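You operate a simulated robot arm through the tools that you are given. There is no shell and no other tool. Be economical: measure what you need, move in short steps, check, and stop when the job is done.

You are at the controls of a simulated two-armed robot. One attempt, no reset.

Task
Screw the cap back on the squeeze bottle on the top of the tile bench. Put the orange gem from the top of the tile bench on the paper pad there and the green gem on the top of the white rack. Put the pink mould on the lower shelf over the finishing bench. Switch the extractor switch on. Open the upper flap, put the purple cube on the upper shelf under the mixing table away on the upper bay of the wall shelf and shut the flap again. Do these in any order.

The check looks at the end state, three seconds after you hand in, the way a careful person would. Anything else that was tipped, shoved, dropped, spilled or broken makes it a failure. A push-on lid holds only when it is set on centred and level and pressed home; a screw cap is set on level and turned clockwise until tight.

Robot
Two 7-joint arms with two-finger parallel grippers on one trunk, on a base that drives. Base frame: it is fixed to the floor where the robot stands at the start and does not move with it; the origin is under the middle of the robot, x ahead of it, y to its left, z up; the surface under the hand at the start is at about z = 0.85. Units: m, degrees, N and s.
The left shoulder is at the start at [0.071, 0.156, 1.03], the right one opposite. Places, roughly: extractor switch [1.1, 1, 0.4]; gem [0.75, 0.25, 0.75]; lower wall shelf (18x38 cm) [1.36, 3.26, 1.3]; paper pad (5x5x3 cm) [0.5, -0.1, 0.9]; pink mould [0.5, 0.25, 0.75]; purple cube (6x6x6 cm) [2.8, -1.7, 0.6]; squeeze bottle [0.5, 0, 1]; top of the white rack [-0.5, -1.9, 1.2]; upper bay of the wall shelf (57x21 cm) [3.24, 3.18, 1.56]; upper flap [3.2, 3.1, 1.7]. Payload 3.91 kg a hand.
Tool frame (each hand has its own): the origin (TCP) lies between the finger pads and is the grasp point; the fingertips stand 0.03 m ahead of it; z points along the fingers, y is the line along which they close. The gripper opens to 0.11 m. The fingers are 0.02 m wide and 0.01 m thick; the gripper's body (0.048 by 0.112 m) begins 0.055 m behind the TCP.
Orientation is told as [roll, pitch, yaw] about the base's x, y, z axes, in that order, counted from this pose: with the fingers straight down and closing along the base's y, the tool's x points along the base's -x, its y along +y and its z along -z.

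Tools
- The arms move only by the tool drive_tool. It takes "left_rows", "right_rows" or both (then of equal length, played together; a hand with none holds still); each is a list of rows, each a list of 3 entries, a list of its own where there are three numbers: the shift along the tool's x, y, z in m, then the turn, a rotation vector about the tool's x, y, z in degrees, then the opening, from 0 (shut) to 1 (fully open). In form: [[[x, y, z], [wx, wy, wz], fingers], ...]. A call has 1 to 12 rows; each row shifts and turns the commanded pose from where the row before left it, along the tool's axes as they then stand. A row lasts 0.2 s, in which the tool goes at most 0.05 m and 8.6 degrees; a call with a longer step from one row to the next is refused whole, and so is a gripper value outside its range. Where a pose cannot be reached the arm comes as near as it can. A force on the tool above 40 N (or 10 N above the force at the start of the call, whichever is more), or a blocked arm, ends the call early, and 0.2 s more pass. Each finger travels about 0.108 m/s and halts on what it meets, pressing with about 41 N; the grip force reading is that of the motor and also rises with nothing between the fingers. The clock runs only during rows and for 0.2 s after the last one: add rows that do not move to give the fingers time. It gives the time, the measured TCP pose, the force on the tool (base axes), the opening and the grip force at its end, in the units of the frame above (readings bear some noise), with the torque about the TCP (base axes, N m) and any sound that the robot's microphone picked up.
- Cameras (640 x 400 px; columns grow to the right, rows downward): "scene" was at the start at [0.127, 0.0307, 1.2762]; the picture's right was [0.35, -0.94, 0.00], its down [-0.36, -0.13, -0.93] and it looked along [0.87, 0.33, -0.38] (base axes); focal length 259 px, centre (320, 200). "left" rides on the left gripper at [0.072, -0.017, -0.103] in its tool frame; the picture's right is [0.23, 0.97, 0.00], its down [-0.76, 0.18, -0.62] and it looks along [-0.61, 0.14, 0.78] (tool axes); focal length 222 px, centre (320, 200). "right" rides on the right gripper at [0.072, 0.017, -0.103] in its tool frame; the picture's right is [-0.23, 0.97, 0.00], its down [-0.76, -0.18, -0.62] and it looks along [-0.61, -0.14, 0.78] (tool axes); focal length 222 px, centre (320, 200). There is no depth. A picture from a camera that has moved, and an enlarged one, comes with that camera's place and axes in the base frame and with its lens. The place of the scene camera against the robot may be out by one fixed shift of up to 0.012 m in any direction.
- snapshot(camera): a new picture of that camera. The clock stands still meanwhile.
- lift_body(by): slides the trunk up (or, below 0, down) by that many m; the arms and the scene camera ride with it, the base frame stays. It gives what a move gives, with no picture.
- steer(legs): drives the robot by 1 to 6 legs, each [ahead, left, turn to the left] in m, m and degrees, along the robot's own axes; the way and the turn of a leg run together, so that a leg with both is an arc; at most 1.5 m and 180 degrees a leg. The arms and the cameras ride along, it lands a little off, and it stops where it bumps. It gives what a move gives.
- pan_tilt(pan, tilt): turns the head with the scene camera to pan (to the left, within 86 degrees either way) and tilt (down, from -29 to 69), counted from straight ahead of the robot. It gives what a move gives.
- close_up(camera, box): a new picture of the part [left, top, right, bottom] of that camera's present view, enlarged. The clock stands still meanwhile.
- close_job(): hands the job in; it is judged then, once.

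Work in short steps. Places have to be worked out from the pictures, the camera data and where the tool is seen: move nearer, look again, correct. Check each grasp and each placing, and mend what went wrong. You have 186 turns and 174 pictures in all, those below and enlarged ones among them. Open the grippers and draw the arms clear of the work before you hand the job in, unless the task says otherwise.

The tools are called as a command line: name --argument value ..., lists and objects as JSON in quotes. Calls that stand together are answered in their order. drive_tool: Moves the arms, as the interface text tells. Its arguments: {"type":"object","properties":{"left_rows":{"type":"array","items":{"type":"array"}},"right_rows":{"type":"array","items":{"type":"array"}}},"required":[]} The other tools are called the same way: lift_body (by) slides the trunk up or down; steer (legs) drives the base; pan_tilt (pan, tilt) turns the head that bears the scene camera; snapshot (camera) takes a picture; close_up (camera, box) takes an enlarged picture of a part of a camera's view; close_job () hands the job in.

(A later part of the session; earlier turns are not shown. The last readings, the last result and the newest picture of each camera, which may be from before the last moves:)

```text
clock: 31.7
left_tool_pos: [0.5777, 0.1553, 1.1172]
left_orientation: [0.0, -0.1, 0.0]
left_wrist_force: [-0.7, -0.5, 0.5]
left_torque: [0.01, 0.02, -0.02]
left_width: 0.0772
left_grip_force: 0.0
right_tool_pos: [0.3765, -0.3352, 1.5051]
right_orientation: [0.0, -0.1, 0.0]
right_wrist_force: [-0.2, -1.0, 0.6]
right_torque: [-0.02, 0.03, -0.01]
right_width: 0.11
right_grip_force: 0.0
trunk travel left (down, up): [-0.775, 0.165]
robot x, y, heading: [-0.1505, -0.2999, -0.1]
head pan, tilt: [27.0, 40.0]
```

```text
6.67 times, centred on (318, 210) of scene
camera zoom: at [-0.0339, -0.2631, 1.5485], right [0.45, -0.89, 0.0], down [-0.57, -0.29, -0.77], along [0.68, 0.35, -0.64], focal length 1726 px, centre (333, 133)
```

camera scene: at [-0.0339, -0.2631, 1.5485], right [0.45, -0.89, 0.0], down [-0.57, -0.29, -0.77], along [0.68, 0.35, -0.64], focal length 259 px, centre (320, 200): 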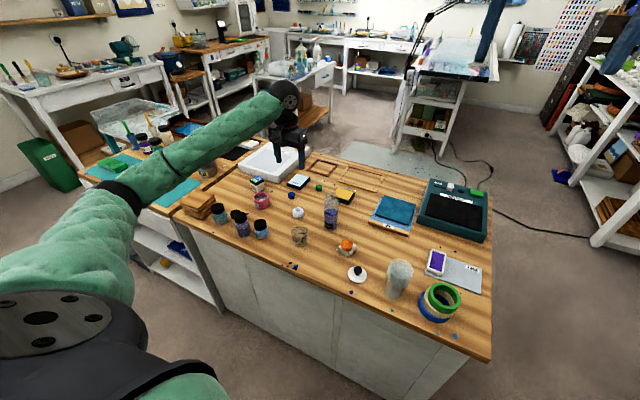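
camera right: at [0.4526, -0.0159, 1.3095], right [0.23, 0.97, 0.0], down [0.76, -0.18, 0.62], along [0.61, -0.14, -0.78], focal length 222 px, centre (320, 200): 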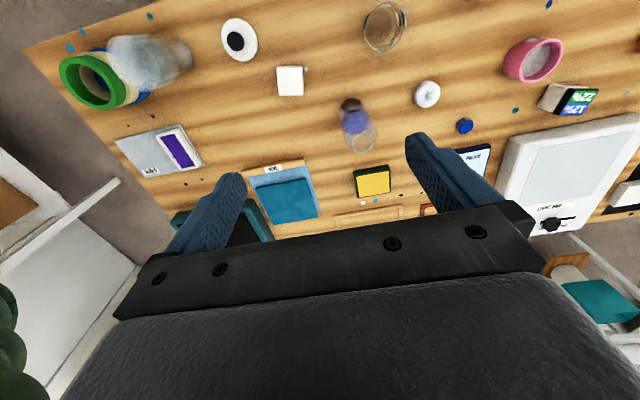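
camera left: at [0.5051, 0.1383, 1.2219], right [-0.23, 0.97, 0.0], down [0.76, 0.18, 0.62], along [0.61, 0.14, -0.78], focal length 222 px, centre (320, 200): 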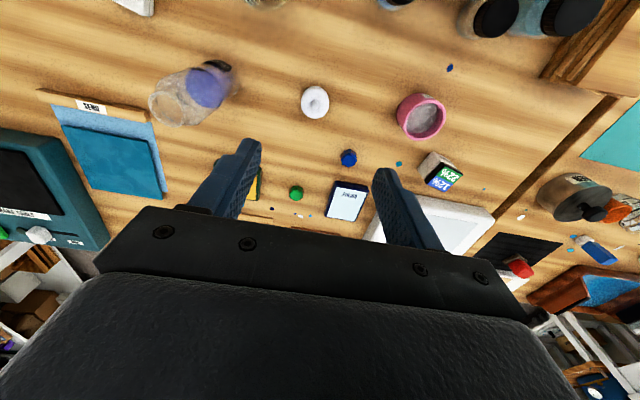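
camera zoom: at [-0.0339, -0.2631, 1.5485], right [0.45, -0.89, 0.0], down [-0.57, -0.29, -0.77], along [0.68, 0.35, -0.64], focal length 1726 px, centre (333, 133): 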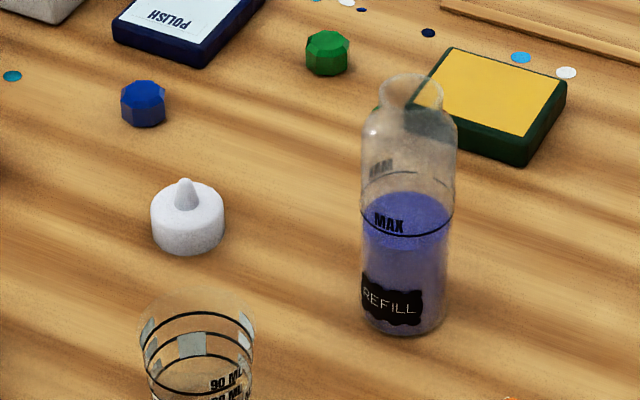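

Cap ≈ (0.598, 0.151), bottle axis ≈ (0.597, 0.015) with rim z≈1.005. I move over the cap and descend to check.

drive_tool --left_rows '[[[-0.021, -0.004, 0.04], [0, 0, 0], 0.7], [[0, 0, 0.045], [0, 0, 0], 0.7], [[0, 0, 0.045], [0, 0, 0], 0.7], [[0, 0, 0.02], [0, 0, 0], 0.7]]'

snapshot --camera "left"

```text
clock: 32.7
left_tool_pos: [0.5985, 0.1527, 0.9674]
left_orientation: [0.0, 0.1, 0.0]
left_wrist_force: [0.8, -0.1, 1.5]
left_torque: [0.01, 0.01, -0.04]
left_width: 0.0771
left_grip_force: 0.0
right_tool_pos: [0.3759, -0.3344, 1.5044]
right_orientation: [0.1, 0.1, -0.1]
right_wrist_force: [0.2, 0.6, -0.7]
right_torque: [0.03, 0.01, 0.01]
right_width: 0.1102
right_grip_force: 0.0
trunk travel left (down, up): [-0.775, 0.165]
robot x, y, heading: [-0.1526, -0.3016, -0.1]
head pan, tilt: [27.0, 40.0]
```

```text
141 pictures are left
camera left: at [0.5262, 0.1354, 1.0709], right [-0.23, 0.97, 0.0], down [0.76, 0.18, 0.62], along [0.61, 0.14, -0.78], focal length 222 px, centre (320, 200)
```

left: 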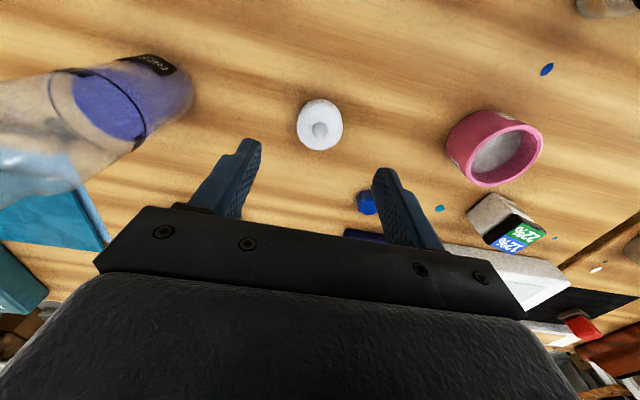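

Cap centre ≈ (0.596, 0.151). I pre-rotate the wrist counter-clockwise ~86° to gain clockwise travel for the screwing.

drive_tool --left_rows '[[[0.0025, -0.0015, 0], [0, 0, -8.6], 0.7], [[0, 0, 0], [0, 0, -8.6], 0.7], [[0, 0, 0], [0, 0, -8.6], 0.7], [[0, 0, 0], [0, 0, -8.6], 0.7], [[0, 0, 0], [0, 0, -8.6], 0.7], [[0, 0, 0], [0, 0, -8.6], 0.7], [[0, 0, 0], [0, 0, -8.6], 0.7], [[0, 0, 0], [0, 0, -8.6], 0.7], [[0, 0, 0], [0, 0, -8.6], 0.7], [[0, 0, 0], [0, 0, -8.6], 0.7]]'

snapshot --camera "left"

```text
clock: 34.9
left_tool_pos: [0.5962, 0.1519, 0.9675]
left_orientation: [0.1, 0.0, 86.1]
left_wrist_force: [1.7, -0.6, -0.2]
left_torque: [0.03, -0.05, 0.0]
left_width: 0.0769
left_grip_force: 0.0
right_tool_pos: [0.3759, -0.3344, 1.5064]
right_orientation: [0.0, -0.1, -0.1]
right_wrist_force: [-0.3, 0.3, -0.1]
right_torque: [-0.01, -0.02, -0.01]
right_width: 0.1099
right_grip_force: 0.1
trunk travel left (down, up): [-0.775, 0.165]
robot x, y, heading: [-0.1519, -0.2995, 0.1]
head pan, tilt: [27.0, 40.0]
```

```text
140 pictures are left
camera left: at [0.6084, 0.0769, 1.071], right [-0.99, -0.16, 0.0], down [-0.13, 0.77, 0.62], along [-0.1, 0.61, -0.78], focal length 222 px, centre (320, 200)
```

left: 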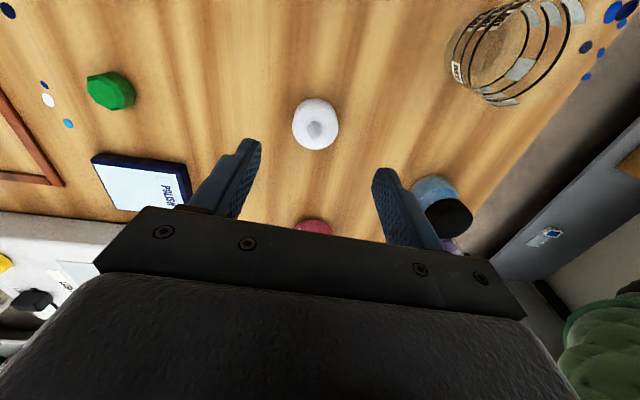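

Views average the cap at ≈(0.599, 0.148). I shift slightly and descend to grip height (TCP 0.89).

drive_tool --left_rows '[[[0.0035, -0.003, 0.03], [0, 0, 0], 0.65], [[0, 0, 0.03], [0, 0, 0], 0.65], [[0, 0, 0.017], [0, 0, 0], 0.65]]'

snapshot --camera "left"

close_up --camera "scene" --box '[240, 150, 368, 230]'

```text
clock: 35.7
left_tool_pos: [0.5978, 0.1474, 0.8898]
left_orientation: [0.0, -0.1, 86.1]
left_wrist_force: [0.0, 0.5, -0.8]
left_torque: [-0.01, -0.01, 0.02]
left_width: 0.0714
left_grip_force: 0.2
right_tool_pos: [0.3768, -0.3353, 1.5061]
right_orientation: [0.0, -0.1, 0.0]
right_wrist_force: [0.2, -0.1, 0.4]
right_torque: [0.0, 0.04, 0.0]
right_width: 0.1098
right_grip_force: 0.0
trunk travel left (down, up): [-0.775, 0.165]
robot x, y, heading: [-0.1532, -0.3008, -0.0]
head pan, tilt: [27.0, 40.0]
```

```text
139 pictures are left
camera left: at [0.61, 0.0735, 0.9929], right [-0.99, -0.16, 0.0], down [-0.12, 0.77, 0.62], along [-0.1, 0.61, -0.78], focal length 222 px, centre (320, 200)
```

left: 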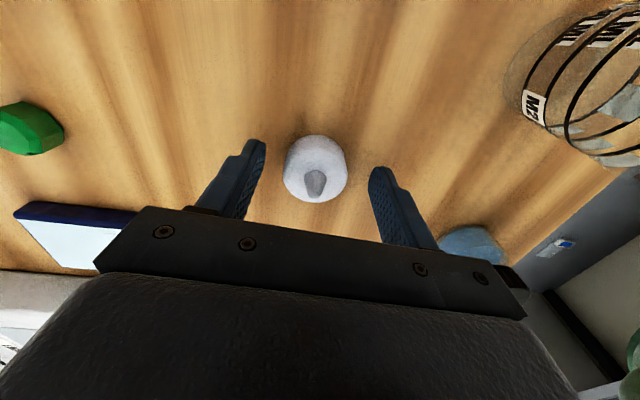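

```text
5.00 times, centred on (304, 190) of scene
camera zoom: at [-0.0339, -0.2633, 1.5486], right [0.45, -0.89, 0.0], down [-0.57, -0.29, -0.77], along [0.68, 0.35, -0.64], focal length 1294 px, centre (400, 250)
```

zoom: 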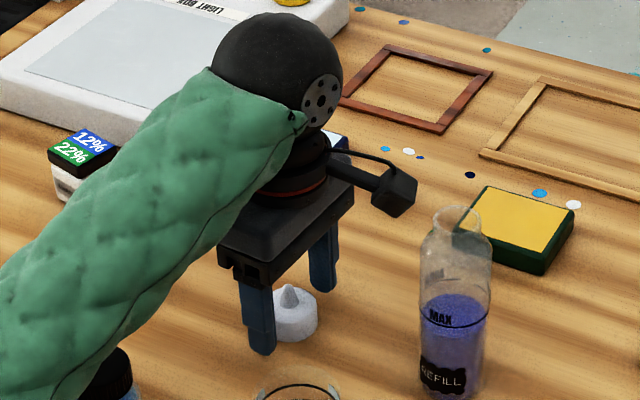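

Well centred. I close the fingers on the cap.

drive_tool --left_rows '[[[0, 0, 0], [0, 0, 0], 0.45], [[0, 0, 0], [0, 0, 0], 0.3], [[0, 0, 0], [0, 0, 0], 0.25], [[0, 0, 0], [0, 0, 0], 0.25]]'

snapshot --camera "left"

```text
clock: 36.7
left_tool_pos: [0.5959, 0.1481, 0.89]
left_orientation: [0.0, -0.1, 85.9]
left_wrist_force: [-0.5, -0.5, -0.1]
left_torque: [0.0, 0.03, 0.01]
left_width: 0.0413
left_grip_force: 41.2
right_tool_pos: [0.3761, -0.3348, 1.5045]
right_orientation: [0.0, 0.0, 0.0]
right_wrist_force: [-0.3, -0.3, -0.2]
right_torque: [-0.01, 0.05, 0.0]
right_width: 0.11
right_grip_force: 0.0
trunk travel left (down, up): [-0.775, 0.165]
robot x, y, heading: [-0.1503, -0.3009, -0.1]
head pan, tilt: [27.0, 40.0]
```

```text
137 pictures are left
camera left: at [0.6099, 0.0733, 0.9932], right [-0.99, -0.16, 0.0], down [-0.12, 0.77, 0.62], along [-0.1, 0.61, -0.78], focal length 222 px, centre (320, 200)
```

left: 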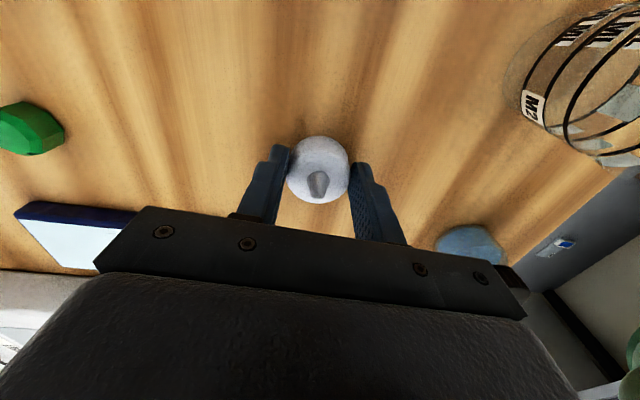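

Cap gripped (0.041 m). I lift it and bring it above the bottle opening.

drive_tool --left_rows '[[[0, 0, -0.04], [0, 0, 0], 0.25], [[0, 0, -0.045], [0, 0, 0], 0.25], [[0, 0, -0.045], [0, 0, 0], 0.25], [[0, 0, -0.045], [0, 0, 0], 0.25], [[0, 0, -0.045], [0, 0, 0], 0.25], [[0.045, -0.003, 0], [0, 0, 0], 0.25], [[0.045, -0.004, 0], [0, 0, 0], 0.25], [[0.043, -0.003, 0], [0, 0, 0], 0.25], [[0, 0, 0], [0, 0, 0], 0.25]]'

snapshot --camera "left"

close_up --camera "scene" --box '[256, 130, 384, 230]'

```text
clock: 38.7
left_tool_pos: [0.5978, 0.0131, 1.1101]
left_orientation: [0.0, 0.1, 85.9]
left_wrist_force: [0.0, -0.3, -0.3]
left_torque: [0.0, -0.02, 0.01]
left_width: 0.0411
left_grip_force: 41.1
right_tool_pos: [0.3762, -0.3338, 1.5045]
right_orientation: [0.0, 0.0, 0.0]
right_wrist_force: [-0.5, 0.4, -0.4]
right_torque: [-0.03, 0.0, 0.02]
right_width: 0.11
right_grip_force: 0.1
trunk travel left (down, up): [-0.775, 0.165]
robot x, y, heading: [-0.1532, -0.3, -0.1]
head pan, tilt: [27.0, 40.0]
```

```text
136 pictures are left
camera left: at [0.6109, -0.0605, 1.2147], right [-0.99, -0.16, 0.0], down [-0.12, 0.77, 0.62], along [-0.1, 0.61, -0.78], focal length 222 px, centre (320, 200)
```

left: 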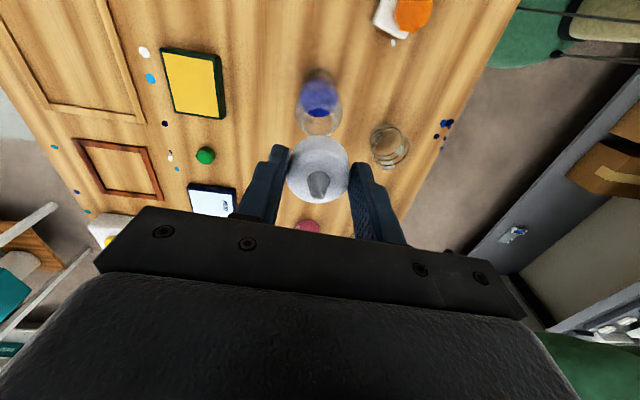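

```text
4.00 times, centred on (320, 180) of scene
camera zoom: at [-0.034, -0.2625, 1.5485], right [0.45, -0.89, 0.0], down [-0.57, -0.29, -0.77], along [0.68, 0.35, -0.64], focal length 1036 px, centre (320, 280)
```

zoom: 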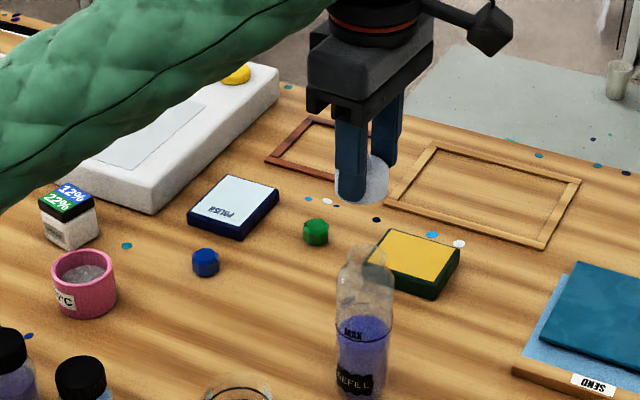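

Let me zoom into the left camera to see the opening against the cap.

close_up --camera "left" --box '[240, 50, 400, 210]'

```text
2.50 times, centred on (320, 130) of left
camera zoom: at [0.6109, -0.0605, 1.2147], right [-0.99, -0.16, 0.0], down [-0.12, 0.77, 0.62], along [-0.1, 0.61, -0.78], focal length 555 px, centre (320, 375)
```

zoom: 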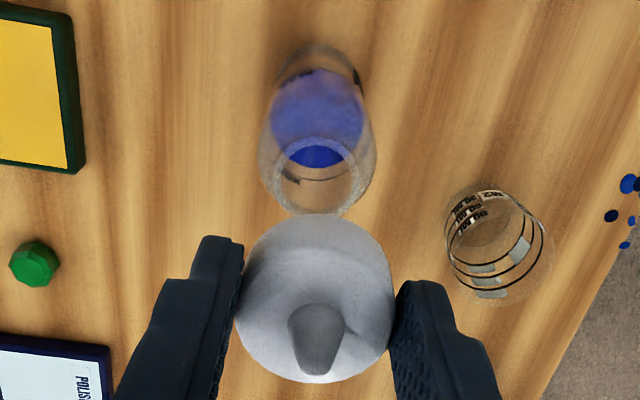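

In the same-camera frame the cap centre is ≈(0.600, 0.0137) and the opening ≈(0.600, 0.0095): shift 4 mm toward -y and descend near the rim.

drive_tool --left_rows '[[[0.004, 0, 0.02], [0, 0, 0], 0.25], [[0, 0, 0.025], [0, 0, 0], 0.25], [[0, 0, 0], [0, 0, 0], 0.25]]'

close_up --camera "left" --box '[240, 50, 400, 210]'

close_up --camera "scene" --box '[280, 150, 376, 230]'

```text
clock: 39.5
left_tool_pos: [0.5984, 0.0096, 1.0666]
left_orientation: [0.0, 0.1, 86.0]
left_wrist_force: [0.1, 0.4, 0.0]
left_torque: [0.01, -0.01, 0.01]
left_width: 0.0415
left_grip_force: 41.2
right_tool_pos: [0.3766, -0.3354, 1.5055]
right_orientation: [0.0, 0.0, 0.0]
right_wrist_force: [-0.7, 0.3, -0.6]
right_torque: [-0.03, 0.03, 0.0]
right_width: 0.11
right_grip_force: 0.0
trunk travel left (down, up): [-0.775, 0.165]
robot x, y, heading: [-0.1516, -0.2997, 0.1]
head pan, tilt: [27.0, 40.0]
```

```text
2.50 times, centred on (320, 130) of left
camera zoom: at [0.6103, -0.064, 1.1704], right [-0.99, -0.16, 0.0], down [-0.12, 0.77, 0.62], along [-0.1, 0.61, -0.78], focal length 555 px, centre (320, 375)
```

zoom: 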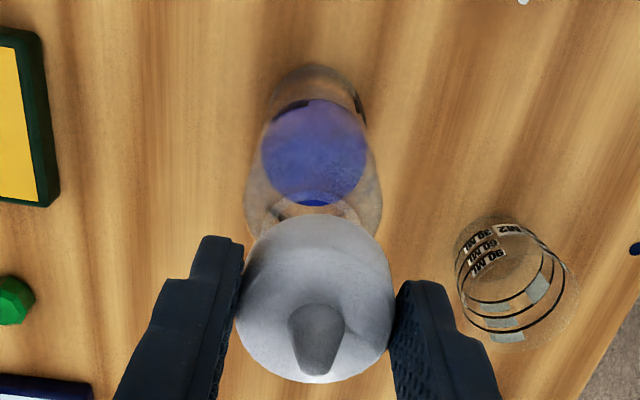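

```text
5.00 times, centred on (328, 190) of scene
camera zoom: at [-0.0341, -0.2637, 1.5486], right [0.45, -0.89, 0.0], down [-0.57, -0.29, -0.77], along [0.68, 0.35, -0.64], focal length 1294 px, centre (280, 250)
```

zoom: 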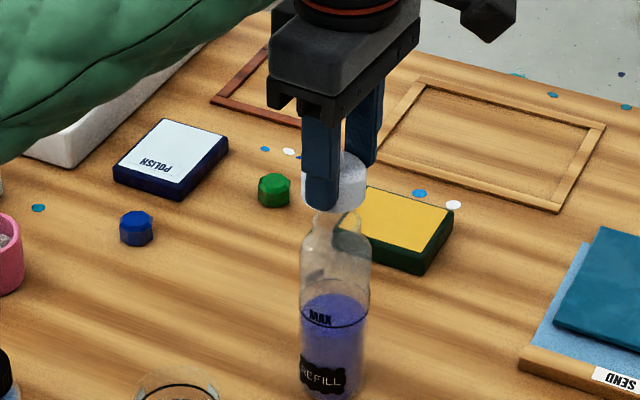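

Aligned horizontally in both views. I lower gently to contact.

drive_tool --left_rows '[[[0, 0, 0.01], [0, 0, 0], 0.25], [[0, 0, 0.005], [0, 0, 0], 0.25], [[0, 0, 0.003], [0, 0, 0], 0.25], [[0, 0, 0.002], [0, 0, 0], 0.25], [[0, 0, 0], [0, 0, 0], 0.25]]'

close_up --camera "scene" --box '[280, 150, 376, 230]'

close_up --camera "left" --box '[240, 50, 400, 210]'

```text
clock: 40.7
left_tool_pos: [0.5983, 0.0105, 1.0467]
left_orientation: [0.0, 0.0, 86.1]
left_wrist_force: [-0.1, 0.5, 0.4]
left_torque: [0.01, 0.02, 0.02]
left_width: 0.0411
left_grip_force: 40.6
right_tool_pos: [0.3753, -0.3348, 1.5045]
right_orientation: [0.1, 0.0, 0.0]
right_wrist_force: [0.2, 0.1, -0.3]
right_torque: [-0.01, 0.02, -0.01]
right_width: 0.1102
right_grip_force: 0.0
trunk travel left (down, up): [-0.775, 0.165]
robot x, y, heading: [-0.1501, -0.3024, -0.2]
head pan, tilt: [27.0, 40.0]
```

```text
5.00 times, centred on (328, 190) of scene
camera zoom: at [-0.034, -0.2633, 1.5485], right [0.45, -0.89, 0.0], down [-0.57, -0.29, -0.77], along [0.68, 0.35, -0.64], focal length 1294 px, centre (280, 250)
```

zoom: 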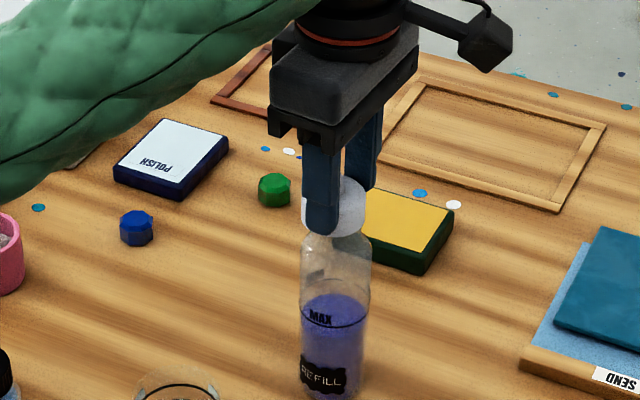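

```text
2.50 times, centred on (320, 130) of left
camera zoom: at [0.611, -0.0639, 1.1498], right [-0.99, -0.16, 0.0], down [-0.12, 0.77, 0.62], along [-0.1, 0.61, -0.78], focal length 555 px, centre (320, 375)
```

zoom: 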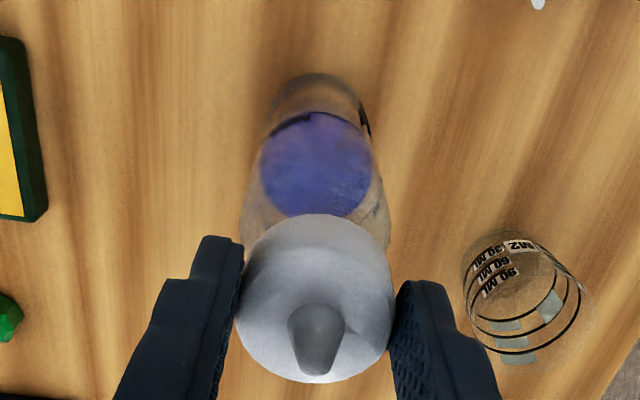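

Alignment is excellent. Continue down in 2 mm steps to contact.

drive_tool --left_rows '[[[0, 0, 0.002], [0, 0, 0], 0.25], [[0, 0, 0.002], [0, 0, 0], 0.25], [[0, 0, 0.002], [0, 0, 0], 0.25], [[0, 0, 0.002], [0, 0, 0], 0.25], [[0, 0, 0], [0, 0, 0], 0.25]]'

```text
clock: 42.0
left_tool_pos: [0.6004, 0.0093, 1.0437]
left_orientation: [-0.5, 0.0, 85.9]
left_wrist_force: [-3.2, -1.4, 24.2]
left_torque: [-0.33, -0.01, -0.02]
left_width: 0.0411
left_grip_force: 41.1
right_tool_pos: [0.3757, -0.3349, 1.5053]
right_orientation: [0.1, 0.0, -0.1]
right_wrist_force: [0.7, 0.3, -0.8]
right_torque: [-0.03, 0.05, 0.0]
right_width: 0.11
right_grip_force: 0.2
trunk travel left (down, up): [-0.775, 0.165]
robot x, y, heading: [-0.1534, -0.2998, 0.1]
head pan, tilt: [27.0, 40.0]
stopped in row 5 (left hand): the force on the tool passed its limit at 41 N (the readings are from after the stop); the commanded pose is now the measured one
```

Contact at the rim with off-centre torque suggesting the neck lies ~2 mm toward -y. I raise a bit, shift, and re-seat.

drive_tool --left_rows '[[[0, 0, -0.006], [0, 0.5, 0], 0.25], [[0.002, 0, 0], [0, 0, 0], 0.25], [[0, 0, 0.003], [0, 0, 0], 0.25], [[0, 0, 0.0015], [0, 0, 0], 0.25], [[0, 0, 0.0015], [0, 0, 0], 0.25], [[0, 0, 0.001], [0, 0, 0], 0.25]]'

```text
clock: 43.4
left_tool_pos: [0.5993, 0.0074, 1.0399]
left_orientation: [-0.2, 0.6, 86.1]
left_wrist_force: [0.2, 0.0, -0.5]
left_torque: [-0.01, 0.01, 0.01]
left_width: 0.0413
left_grip_force: 40.8
right_tool_pos: [0.3764, -0.3346, 1.5042]
right_orientation: [0.0, 0.1, 0.0]
right_wrist_force: [0.6, -0.6, -0.4]
right_torque: [0.0, -0.01, -0.01]
right_width: 0.11
right_grip_force: 0.0
trunk travel left (down, up): [-0.775, 0.165]
robot x, y, heading: [-0.1492, -0.3021, 0.1]
head pan, tilt: [27.0, 40.0]
```

The cap now goes over the rim without force. I level the tool and continue down to contact.

drive_tool --left_rows '[[[0, 0, 0.001], [0.6, -0.2, 0], 0.25], [[0, 0, 0.0015], [0, 0, 0], 0.25], [[0, 0, 0.0015], [0, 0, 0], 0.25], [[0, 0, 0.0015], [0, 0, 0], 0.25]]'

```text
clock: 44.4
left_tool_pos: [0.5995, 0.0073, 1.0336]
left_orientation: [-0.8, 0.4, 86.0]
left_wrist_force: [-0.1, 0.0, -0.1]
left_torque: [-0.03, 0.02, 0.02]
left_width: 0.0411
left_grip_force: 41.4
right_tool_pos: [0.375, -0.3352, 1.5042]
right_orientation: [0.0, -0.1, 0.1]
right_wrist_force: [-0.2, -0.9, -0.8]
right_torque: [0.01, -0.02, 0.01]
right_width: 0.1102
right_grip_force: 0.1
trunk travel left (down, up): [-0.775, 0.165]
robot x, y, heading: [-0.15, -0.2976, 0.0]
head pan, tilt: [27.0, 40.0]
```

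Fix levelling (sign learned): wx −0.8, wy −0.4. Then check the picture.

drive_tool --left_rows '[[[0, 0, 0], [-0.8, -0.4, 0], 0.25], [[0, 0, 0], [0, 0, 0], 0.25]]'

close_up --camera "scene" --box '[280, 150, 376, 230]'

close_up --camera "left" --box '[240, 50, 400, 210]'

```text
clock: 45.0
left_tool_pos: [0.6003, 0.0075, 1.0352]
left_orientation: [-0.1, 0.0, 86.1]
left_wrist_force: [-0.1, 0.0, 0.6]
left_torque: [-0.03, 0.02, 0.0]
left_width: 0.0414
left_grip_force: 41.2
right_tool_pos: [0.3756, -0.3351, 1.5061]
right_orientation: [0.0, 0.0, 0.1]
right_wrist_force: [-0.1, 0.2, 0.2]
right_torque: [0.02, 0.01, 0.02]
right_width: 0.1099
right_grip_force: 0.0
trunk travel left (down, up): [-0.775, 0.165]
robot x, y, heading: [-0.1498, -0.2964, -0.0]
head pan, tilt: [27.0, 40.0]
```

```text
5.00 times, centred on (328, 190) of scene
camera zoom: at [-0.0339, -0.2632, 1.5485], right [0.45, -0.89, 0.0], down [-0.57, -0.29, -0.77], along [0.68, 0.35, -0.64], focal length 1294 px, centre (280, 250)
```

zoom: 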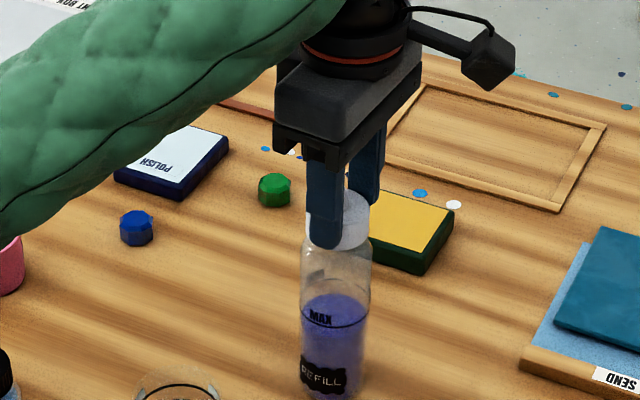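

```text
2.50 times, centred on (320, 130) of left
camera zoom: at [0.6122, -0.0665, 1.1376], right [-0.99, -0.16, 0.0], down [-0.12, 0.77, 0.62], along [-0.1, 0.62, -0.78], focal length 555 px, centre (320, 375)
```

zoom: 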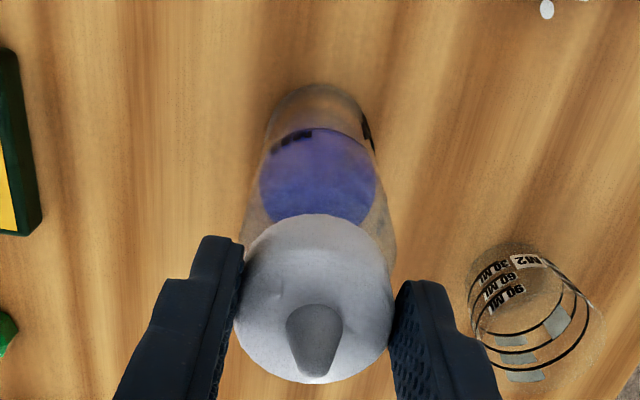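

The cap is over the neck. I go down to contact, then begin turning clockwise (+wz).

drive_tool --left_rows '[[[0, 0, 0.0015], [0, 0, 0], 0.25], [[0, 0, 0.0015], [0, 0, 0], 0.25], [[0, 0, 0.0015], [0, 0, 0], 0.25], [[0, 0, 0.0015], [0, 0, 0], 0.25]]'

```text
clock: 46.0
left_tool_pos: [0.599, 0.0071, 1.0299]
left_orientation: [0.0, 0.0, 86.0]
left_wrist_force: [0.4, -1.3, 15.0]
left_torque: [0.27, 0.08, 0.01]
left_width: 0.0413
left_grip_force: 41.6
right_tool_pos: [0.3755, -0.3359, 1.5056]
right_orientation: [0.0, 0.1, 0.1]
right_wrist_force: [-0.1, -0.6, -0.5]
right_torque: [-0.02, -0.01, -0.02]
right_width: 0.1099
right_grip_force: 0.1
trunk travel left (down, up): [-0.775, 0.165]
robot x, y, heading: [-0.1471, -0.2999, 0.1]
head pan, tilt: [27.0, 40.0]
```

Contact with 15 N. I turn clockwise with light following pressure.

drive_tool --left_rows '[[[-0.001, 0, 0], [0, 0, 8], 0.25], [[0, 0, 0], [0, 0, 8], 0.25], [[0, 0, 0.0005], [0, 0, 8], 0.25], [[0, 0, 0.0005], [0, 0, 8], 0.25], [[0, 0, 0.0005], [0, 0, 8], 0.25], [[0, 0, 0.0005], [0, 0, 8], 0.25]]'

close_up --camera "scene" --box '[280, 150, 376, 230]'

```text
clock: 47.4
left_tool_pos: [0.5967, 0.0073, 1.029]
left_orientation: [0.0, -0.3, 37.9]
left_wrist_force: [-6.1, 3.2, 38.2]
left_torque: [0.4, 0.2, 0.08]
left_width: 0.0411
left_grip_force: 40.8
right_tool_pos: [0.3719, -0.3353, 1.5072]
right_orientation: [-0.1, -0.1, -0.1]
right_wrist_force: [-0.1, -0.1, 0.1]
right_torque: [0.0, 0.02, -0.07]
right_width: 0.1099
right_grip_force: 0.1
trunk travel left (down, up): [-0.775, 0.165]
robot x, y, heading: [-0.1509, -0.299, -0.1]
head pan, tilt: [27.0, 40.0]
```

```text
5.00 times, centred on (328, 190) of scene
camera zoom: at [-0.038, -0.2639, 1.5491], right [0.45, -0.89, 0.0], down [-0.57, -0.29, -0.77], along [0.68, 0.35, -0.64], focal length 1294 px, centre (280, 250)
```

zoom: 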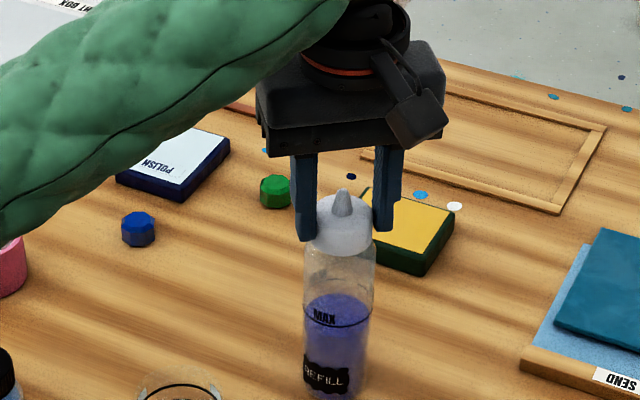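

The bottle stays put. I relieve some pressure, nudge +y 1.5 mm, and continue clockwise.

drive_tool --left_rows '[[[-0.001, 0.001, -0.0015], [0, 0, 8], 0.25], [[0, 0, 0], [0, 0, 8], 0.25], [[0, 0, 0], [0, 0, 8], 0.25], [[0, 0, 0], [0, 0, 8], 0.25], [[0, 0, 0], [0, 0, 8], 0.25]]'

```text
clock: 48.5
left_tool_pos: [0.5992, 0.011, 1.0279]
left_orientation: [0.1, -0.1, -2.1]
left_wrist_force: [-6.3, 3.5, 19.4]
left_torque: [0.34, 0.68, 0.01]
left_width: 0.0414
left_grip_force: 41.1
right_tool_pos: [0.375, -0.3354, 1.5054]
right_orientation: [0.1, -0.1, 0.1]
right_wrist_force: [-0.2, -0.1, 0.6]
right_torque: [0.02, 0.0, 0.0]
right_width: 0.1099
right_grip_force: 0.0
trunk travel left (down, up): [-0.775, 0.165]
robot x, y, heading: [-0.1504, -0.2974, 0.0]
head pan, tilt: [27.0, 40.0]
```

Rotation goes on (z dropping slightly). I ease laterally per the forces (−x, +y) and continue.

drive_tool --left_rows '[[[0.0015, 0.001, 0], [0, 0, 8], 0.25], [[0, 0, 0], [0, 0, 8], 0.25], [[0, 0, 0], [0, 0, 8], 0.25], [[0, 0, 0], [0, 0, 8], 0.25], [[0, 0, 0], [0, 0, 8], 0.25]]'

close_up --camera "scene" --box '[280, 150, 376, 230]'

```text
clock: 49.8
left_tool_pos: [0.599, 0.011, 1.0291]
left_orientation: [0.0, 0.0, -42.0]
left_wrist_force: [-0.3, 5.8, 14.2]
left_torque: [0.49, -0.1, 0.01]
left_width: 0.0414
left_grip_force: 41.0
right_tool_pos: [0.3749, -0.3347, 1.5063]
right_orientation: [0.0, 0.0, 0.0]
right_wrist_force: [-0.5, 0.0, -0.2]
right_torque: [-0.01, -0.03, 0.02]
right_width: 0.1102
right_grip_force: 0.1
trunk travel left (down, up): [-0.775, 0.165]
robot x, y, heading: [-0.1502, -0.3, -0.1]
head pan, tilt: [27.0, 40.0]
```

```text
5.00 times, centred on (328, 190) of scene
camera zoom: at [-0.0353, -0.2633, 1.5487], right [0.45, -0.89, 0.0], down [-0.57, -0.29, -0.77], along [0.68, 0.35, -0.64], focal length 1294 px, centre (280, 250)
```

zoom: 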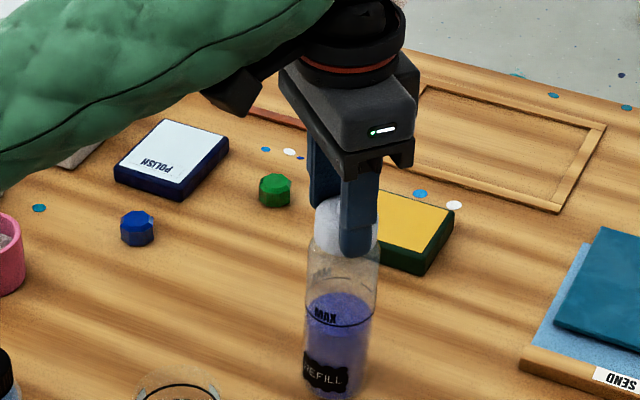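

I check the cap seat from the left camera.

close_up --camera "left" --box '[220, 50, 420, 210]'

drive_tool --left_rows '[[[0, 0, 0], [0, 0, 8], 0.25], [[0, 0, 0], [0, 0, 8], 0.25], [[0, 0, 0], [0, 0, 8], 0.25], [[0, 0, 0], [0, 0, 8], 0.25], [[0, 0, 0], [0, 0, 8], 0.25]]'

```text
2.50 times, centred on (320, 130) of left
camera zoom: at [0.5336, 0.0464, 1.1317], right [0.48, 0.87, 0.0], down [0.68, -0.38, 0.62], along [0.55, -0.3, -0.78], focal length 555 px, centre (320, 375)
```

zoom: 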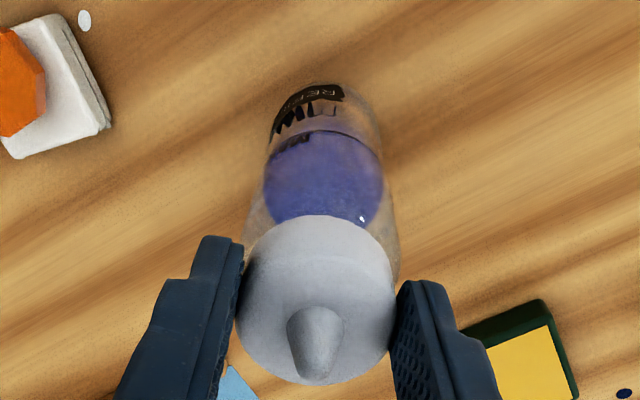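

```text
clock: 51.0
left_tool_pos: [0.5986, 0.0119, 1.0276]
left_orientation: [0.0, 0.0, -82.1]
left_wrist_force: [1.5, 2.8, 9.6]
left_torque: [0.38, -0.28, -0.01]
left_width: 0.0412
left_grip_force: 41.1
right_tool_pos: [0.3744, -0.3342, 1.5047]
right_orientation: [0.0, 0.0, 0.0]
right_wrist_force: [0.3, 0.0, -0.2]
right_torque: [0.0, -0.01, 0.03]
right_width: 0.1099
right_grip_force: 0.1
trunk travel left (down, up): [-0.775, 0.165]
robot x, y, heading: [-0.1491, -0.3004, 0.0]
head pan, tilt: [27.0, 40.0]
```

Downward force is falling as it turns, so the thread seems to be engaging. I continue clockwise with a little feed.

drive_tool --left_rows '[[[0, 0, 0.0005], [0, 0, 8], 0.25], [[0, 0, 0], [0, 0, 8], 0.25], [[0, 0, 0.0005], [0, 0, 8], 0.25], [[0, 0, 0], [0, 0, 8], 0.25], [[0, 0, 0.0005], [0, 0, 8], 0.25], [[0, 0, 0], [0, 0, 8], 0.25]]'

```text
clock: 52.4
left_tool_pos: [0.5975, 0.0101, 1.0276]
left_orientation: [-0.1, 0.1, -130.2]
left_wrist_force: [2.1, -5.7, 20.3]
left_torque: [-1.06, 0.09, 0.15]
left_width: 0.0416
left_grip_force: 40.8
right_tool_pos: [0.3743, -0.3359, 1.5059]
right_orientation: [0.1, -0.1, -0.1]
right_wrist_force: [-0.4, 0.5, -1.3]
right_torque: [-0.03, 0.0, 0.0]
right_width: 0.1101
right_grip_force: 0.0
trunk travel left (down, up): [-0.775, 0.165]
robot x, y, heading: [-0.1489, -0.2985, 0.1]
head pan, tilt: [27.0, 40.0]
```

A moment builds up; I look at the bottle's stance.

close_up --camera "scene" --box '[280, 150, 376, 230]'

close_up --camera "left" --box '[220, 50, 420, 210]'

```text
5.00 times, centred on (328, 190) of scene
camera zoom: at [-0.0354, -0.2647, 1.5488], right [0.45, -0.89, 0.0], down [-0.57, -0.29, -0.77], along [0.68, 0.35, -0.64], focal length 1294 px, centre (280, 250)
```

zoom: 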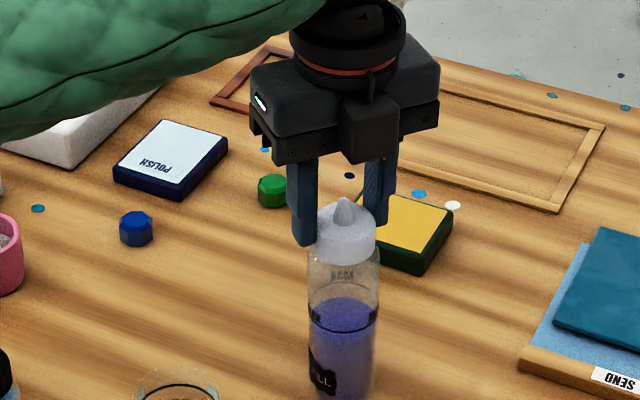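

```text
2.50 times, centred on (320, 130) of left
camera zoom: at [0.6323, 0.075, 1.131], right [0.89, -0.45, 0.0], down [-0.36, -0.7, 0.62], along [-0.28, -0.55, -0.78], focal length 555 px, centre (320, 375)
```

zoom: 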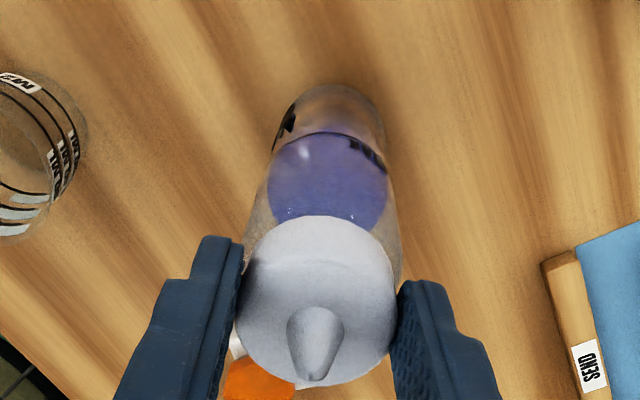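

The label has now turned along with the cap, so the cap has become stiff. I'll release, turn back, regrip and test tightness under more downward pressure.

drive_tool --left_rows '[[[0, 0, -0.001], [0, 0, 0], 0.25], [[0, 0, 0], [0, 0, 0], 0.45], [[0, 0, 0], [0, 0, 0], 0.65], [[0, 0, 0], [0, 0, 0], 0.7], [[0, 0, -0.04], [0, 0, 0], 0.7], [[0, 0, -0.03], [0, 0, 0], 0.7]]'

close_up --camera "scene" --box '[280, 150, 376, 230]'

snapshot --camera "left"

```text
clock: 53.8
left_tool_pos: [0.5972, 0.0105, 1.0962]
left_orientation: [0.0, 0.0, -130.0]
left_wrist_force: [-0.5, -0.8, 0.9]
left_torque: [0.0, 0.0, -0.01]
left_width: 0.0769
left_grip_force: 0.0
right_tool_pos: [0.3766, -0.3344, 1.5046]
right_orientation: [0.0, 0.1, -0.1]
right_wrist_force: [0.0, 0.8, -0.6]
right_torque: [-0.01, -0.01, 0.0]
right_width: 0.1099
right_grip_force: 0.0
trunk travel left (down, up): [-0.775, 0.165]
robot x, y, heading: [-0.1523, -0.2954, 0.1]
head pan, tilt: [27.0, 40.0]
```

```text
5.00 times, centred on (328, 190) of scene
camera zoom: at [-0.0341, -0.2636, 1.5485], right [0.45, -0.89, 0.0], down [-0.57, -0.29, -0.77], along [0.68, 0.35, -0.64], focal length 1294 px, centre (280, 250)
```

zoom: 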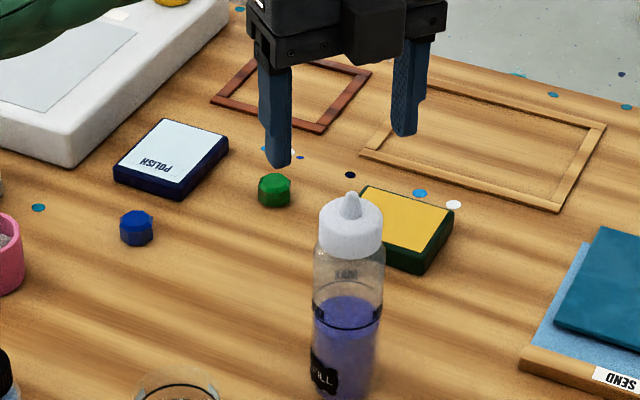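

```text
121 pictures are left
camera left: at [0.632, 0.0766, 1.1998], right [0.89, -0.45, 0.0], down [-0.35, -0.7, 0.62], along [-0.28, -0.56, -0.78], focal length 222 px, centre (320, 200)
```

left: 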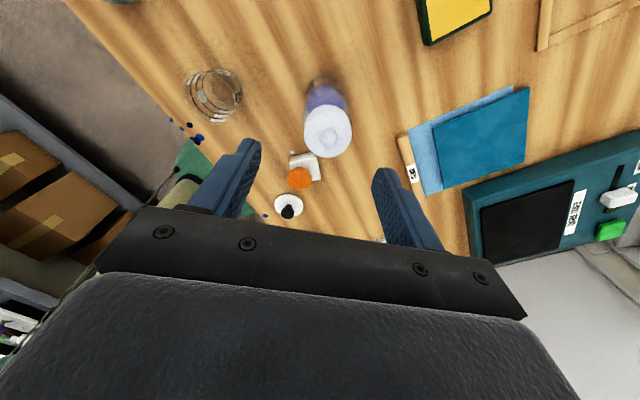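

The cap sits level on the bottle. I rotate the wrist back ~168° (two calls) for another turn.

drive_tool --left_rows '[[[0, 0, 0], [0, 0, -8.5], 0.7], [[0, 0, 0], [0, 0, -8.5], 0.7], [[0, 0, 0], [0, 0, -8.5], 0.7], [[0, 0, 0], [0, 0, -8.5], 0.7], [[0, 0, 0], [0, 0, -8.5], 0.7], [[0, 0, 0], [0, 0, -8.5], 0.7], [[0, 0, 0], [0, 0, -8.5], 0.7], [[0, 0, 0], [0, 0, -8.5], 0.7], [[0, 0, 0], [0, 0, -8.5], 0.7], [[0, 0, 0], [0, 0, -8.5], 0.7], [[0, 0, 0], [0, 0, -8.5], 0.7]]'

drive_tool --left_rows '[[[0, 0, 0], [0, 0, -8.5], 0.7], [[0, 0, 0], [0, 0, -8.5], 0.7], [[0, 0, 0], [0, 0, -8.5], 0.7], [[0, 0, 0], [0, 0, -8.5], 0.7], [[0, 0, 0], [0, 0, -8.5], 0.7], [[0, 0, 0], [0, 0, -8.5], 0.7], [[0, 0, 0], [0, 0, -8.5], 0.7], [[0, 0, 0], [0, 0, -8.5], 0.7], [[0, 0, 0], [0, 0, -8.5], 0.7]]'

close_up --camera "left" --box '[220, 50, 420, 210]'

```text
clock: 56.1
left_tool_pos: [0.5988, 0.0105, 1.0968]
left_orientation: [-0.1, 0.1, -36.4]
left_wrist_force: [-0.4, 0.3, 0.2]
left_torque: [-0.01, -0.01, 0.02]
left_width: 0.0767
left_grip_force: 0.1
right_tool_pos: [0.3762, -0.3344, 1.5056]
right_orientation: [0.0, 0.0, -0.1]
right_wrist_force: [0.2, 0.1, 0.1]
right_torque: [0.01, -0.02, 0.02]
right_width: 0.1098
right_grip_force: 0.1
trunk travel left (down, up): [-0.775, 0.165]
robot x, y, heading: [-0.147, -0.2985, -0.2]
head pan, tilt: [27.0, 40.0]
```

```text
clock: 58.1
left_tool_pos: [0.598, 0.0114, 1.097]
left_orientation: [0.0, -0.1, 40.1]
left_wrist_force: [-0.3, 0.3, 1.0]
left_torque: [0.0, 0.01, -0.02]
left_width: 0.0768
left_grip_force: 0.1
right_tool_pos: [0.376, -0.3354, 1.5047]
right_orientation: [0.1, -0.1, 0.1]
right_wrist_force: [-0.1, -0.9, -0.7]
right_torque: [0.02, 0.02, -0.01]
right_width: 0.1099
right_grip_force: 0.1
trunk travel left (down, up): [-0.775, 0.165]
robot x, y, heading: [-0.1526, -0.2958, 0.3]
head pan, tilt: [27.0, 40.0]
```

```text
2.50 times, centred on (320, 130) of left
camera zoom: at [0.5545, -0.0489, 1.2006], right [-0.8, 0.6, 0.0], down [0.47, 0.63, 0.62], along [0.37, 0.5, -0.78], focal length 555 px, centre (320, 375)
```

zoom: 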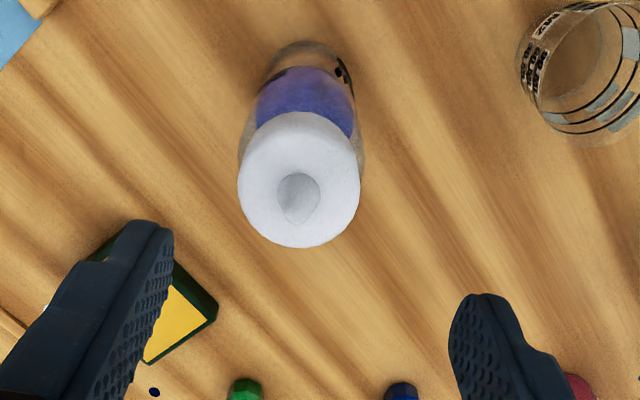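

Cap centre ≈ (0.602, 0.003). I shift and descend to grip it again.

drive_tool --left_rows '[[[0.002, -0.0085, 0.02], [0, 0, 0], 0.7], [[0, 0, 0.03], [0, 0, 0], 0.7], [[0, 0, 0.018], [0, 0, 0], 0.7], [[0, 0, 0], [0, 0, 0], 0.7]]'

close_up --camera "left" --box '[220, 50, 420, 210]'

```text
clock: 59.1
left_tool_pos: [0.6027, 0.0024, 1.0276]
left_orientation: [0.1, 0.0, 40.0]
left_wrist_force: [0.1, -0.7, -0.6]
left_torque: [0.0, 0.0, 0.0]
left_width: 0.0771
left_grip_force: 0.1
right_tool_pos: [0.3765, -0.3344, 1.5061]
right_orientation: [-0.1, 0.1, 0.0]
right_wrist_force: [-0.3, 0.3, -0.2]
right_torque: [0.0, 0.0, -0.04]
right_width: 0.11
right_grip_force: 0.1
trunk travel left (down, up): [-0.775, 0.165]
robot x, y, heading: [-0.1513, -0.2971, -0.1]
head pan, tilt: [27.0, 40.0]
```

```text
2.50 times, centred on (320, 130) of left
camera zoom: at [0.5588, -0.0579, 1.1317], right [-0.8, 0.6, 0.0], down [0.47, 0.63, 0.62], along [0.37, 0.5, -0.78], focal length 555 px, centre (320, 375)
```

zoom: 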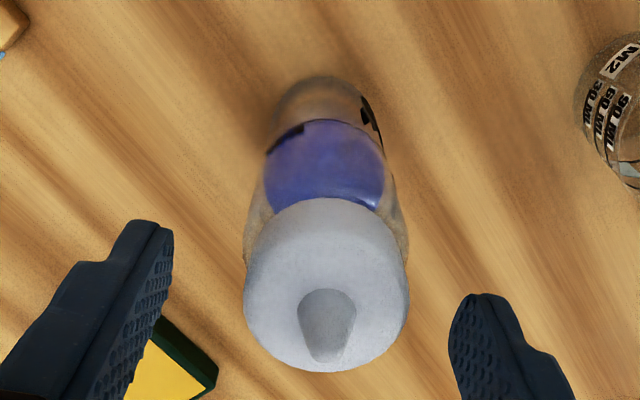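

Small correction (+3 mm each in tool x,y), then close.

drive_tool --left_rows '[[[0.003, 0.003, 0], [0, 0, 0], 0.6], [[0, 0, 0], [0, 0, 0], 0.45], [[0, 0, 0], [0, 0, 0], 0.25], [[0, 0, 0], [0, 0, 0], 0.25], [[0, 0, 0], [0, 0, 0], 0.25]]'

drive_tool --left_rows '[[[0, 0, 0.001], [0, 0, 0], 0.25], [[0, 0, 0.001], [0, 0, 0], 0.25], [[0, 0, 0.001], [0, 0, 0], 0.25]]'

close_up --camera "scene" --box '[280, 150, 376, 230]'

```text
clock: 60.4
left_tool_pos: [0.5984, 0.0021, 1.0285]
left_orientation: [0.1, 0.1, 40.0]
left_wrist_force: [-0.6, -0.5, 0.8]
left_torque: [0.0, 0.05, -0.01]
left_width: 0.0403
left_grip_force: 40.7
right_tool_pos: [0.3758, -0.3347, 1.5066]
right_orientation: [0.0, -0.1, -0.1]
right_wrist_force: [-0.2, 0.9, 0.1]
right_torque: [0.01, 0.01, -0.01]
right_width: 0.1101
right_grip_force: 0.1
trunk travel left (down, up): [-0.775, 0.165]
robot x, y, heading: [-0.1476, -0.2968, -0.3]
head pan, tilt: [27.0, 40.0]
```

```text
clock: 61.1
left_tool_pos: [0.5987, 0.0033, 1.0281]
left_orientation: [-0.1, -0.2, 39.9]
left_wrist_force: [2.6, -1.5, 18.2]
left_torque: [0.01, -0.14, -0.01]
left_width: 0.0404
left_grip_force: 41.1
right_tool_pos: [0.3741, -0.3358, 1.5057]
right_orientation: [0.0, 0.0, 0.1]
right_wrist_force: [0.9, 0.5, -0.2]
right_torque: [0.01, -0.01, 0.01]
right_width: 0.1101
right_grip_force: 0.0
trunk travel left (down, up): [-0.775, 0.165]
robot x, y, heading: [-0.1494, -0.2991, 0.1]
head pan, tilt: [27.0, 40.0]
```

```text
5.00 times, centred on (328, 190) of scene
camera zoom: at [-0.0352, -0.2641, 1.5489], right [0.45, -0.89, 0.0], down [-0.57, -0.29, -0.77], along [0.68, 0.35, -0.64], focal length 1294 px, centre (280, 250)
```

zoom: 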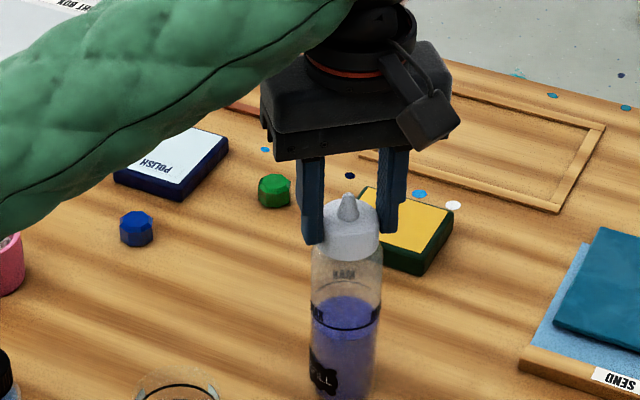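

Pressing at 18 N, low moments. Now I turn 40° clockwise and compare the label.

drive_tool --left_rows '[[[0, 0, 0.0005], [0, 0, 8], 0.25], [[0, 0, 0.0005], [0, 0, 8], 0.25], [[0, 0, 0], [0, 0, 8], 0.25], [[0, 0, 0], [0, 0, 8], 0.25], [[0, 0, 0], [0, 0, 8], 0.25]]'

close_up --camera "scene" --box '[280, 150, 376, 230]'

```text
clock: 62.4
left_tool_pos: [0.5961, 0.0033, 1.027]
left_orientation: [0.1, -0.2, -0.1]
left_wrist_force: [0.6, 1.1, 34.3]
left_torque: [0.15, -0.19, 0.32]
left_width: 0.0399
left_grip_force: 40.7
right_tool_pos: [0.3727, -0.3352, 1.5057]
right_orientation: [0.0, -0.1, 0.0]
right_wrist_force: [0.8, 0.2, 0.0]
right_torque: [0.0, -0.06, -0.04]
right_width: 0.11
right_grip_force: 0.1
trunk travel left (down, up): [-0.775, 0.165]
robot x, y, heading: [-0.1518, -0.297, -0.1]
head pan, tilt: [27.0, 40.0]
```

```text
5.00 times, centred on (328, 190) of scene
camera zoom: at [-0.0368, -0.2643, 1.5489], right [0.45, -0.89, 0.0], down [-0.57, -0.29, -0.77], along [0.68, 0.35, -0.64], focal length 1294 px, centre (280, 250)
```

zoom: 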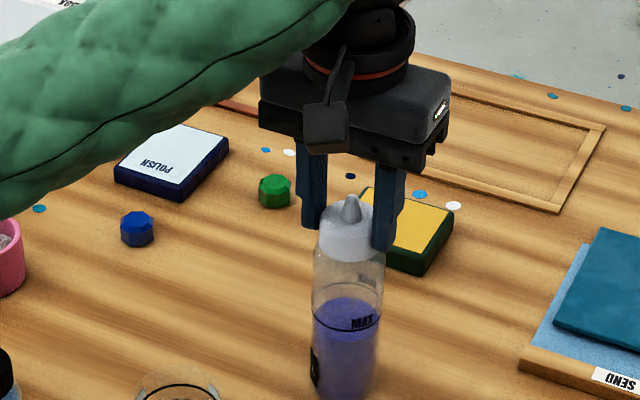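

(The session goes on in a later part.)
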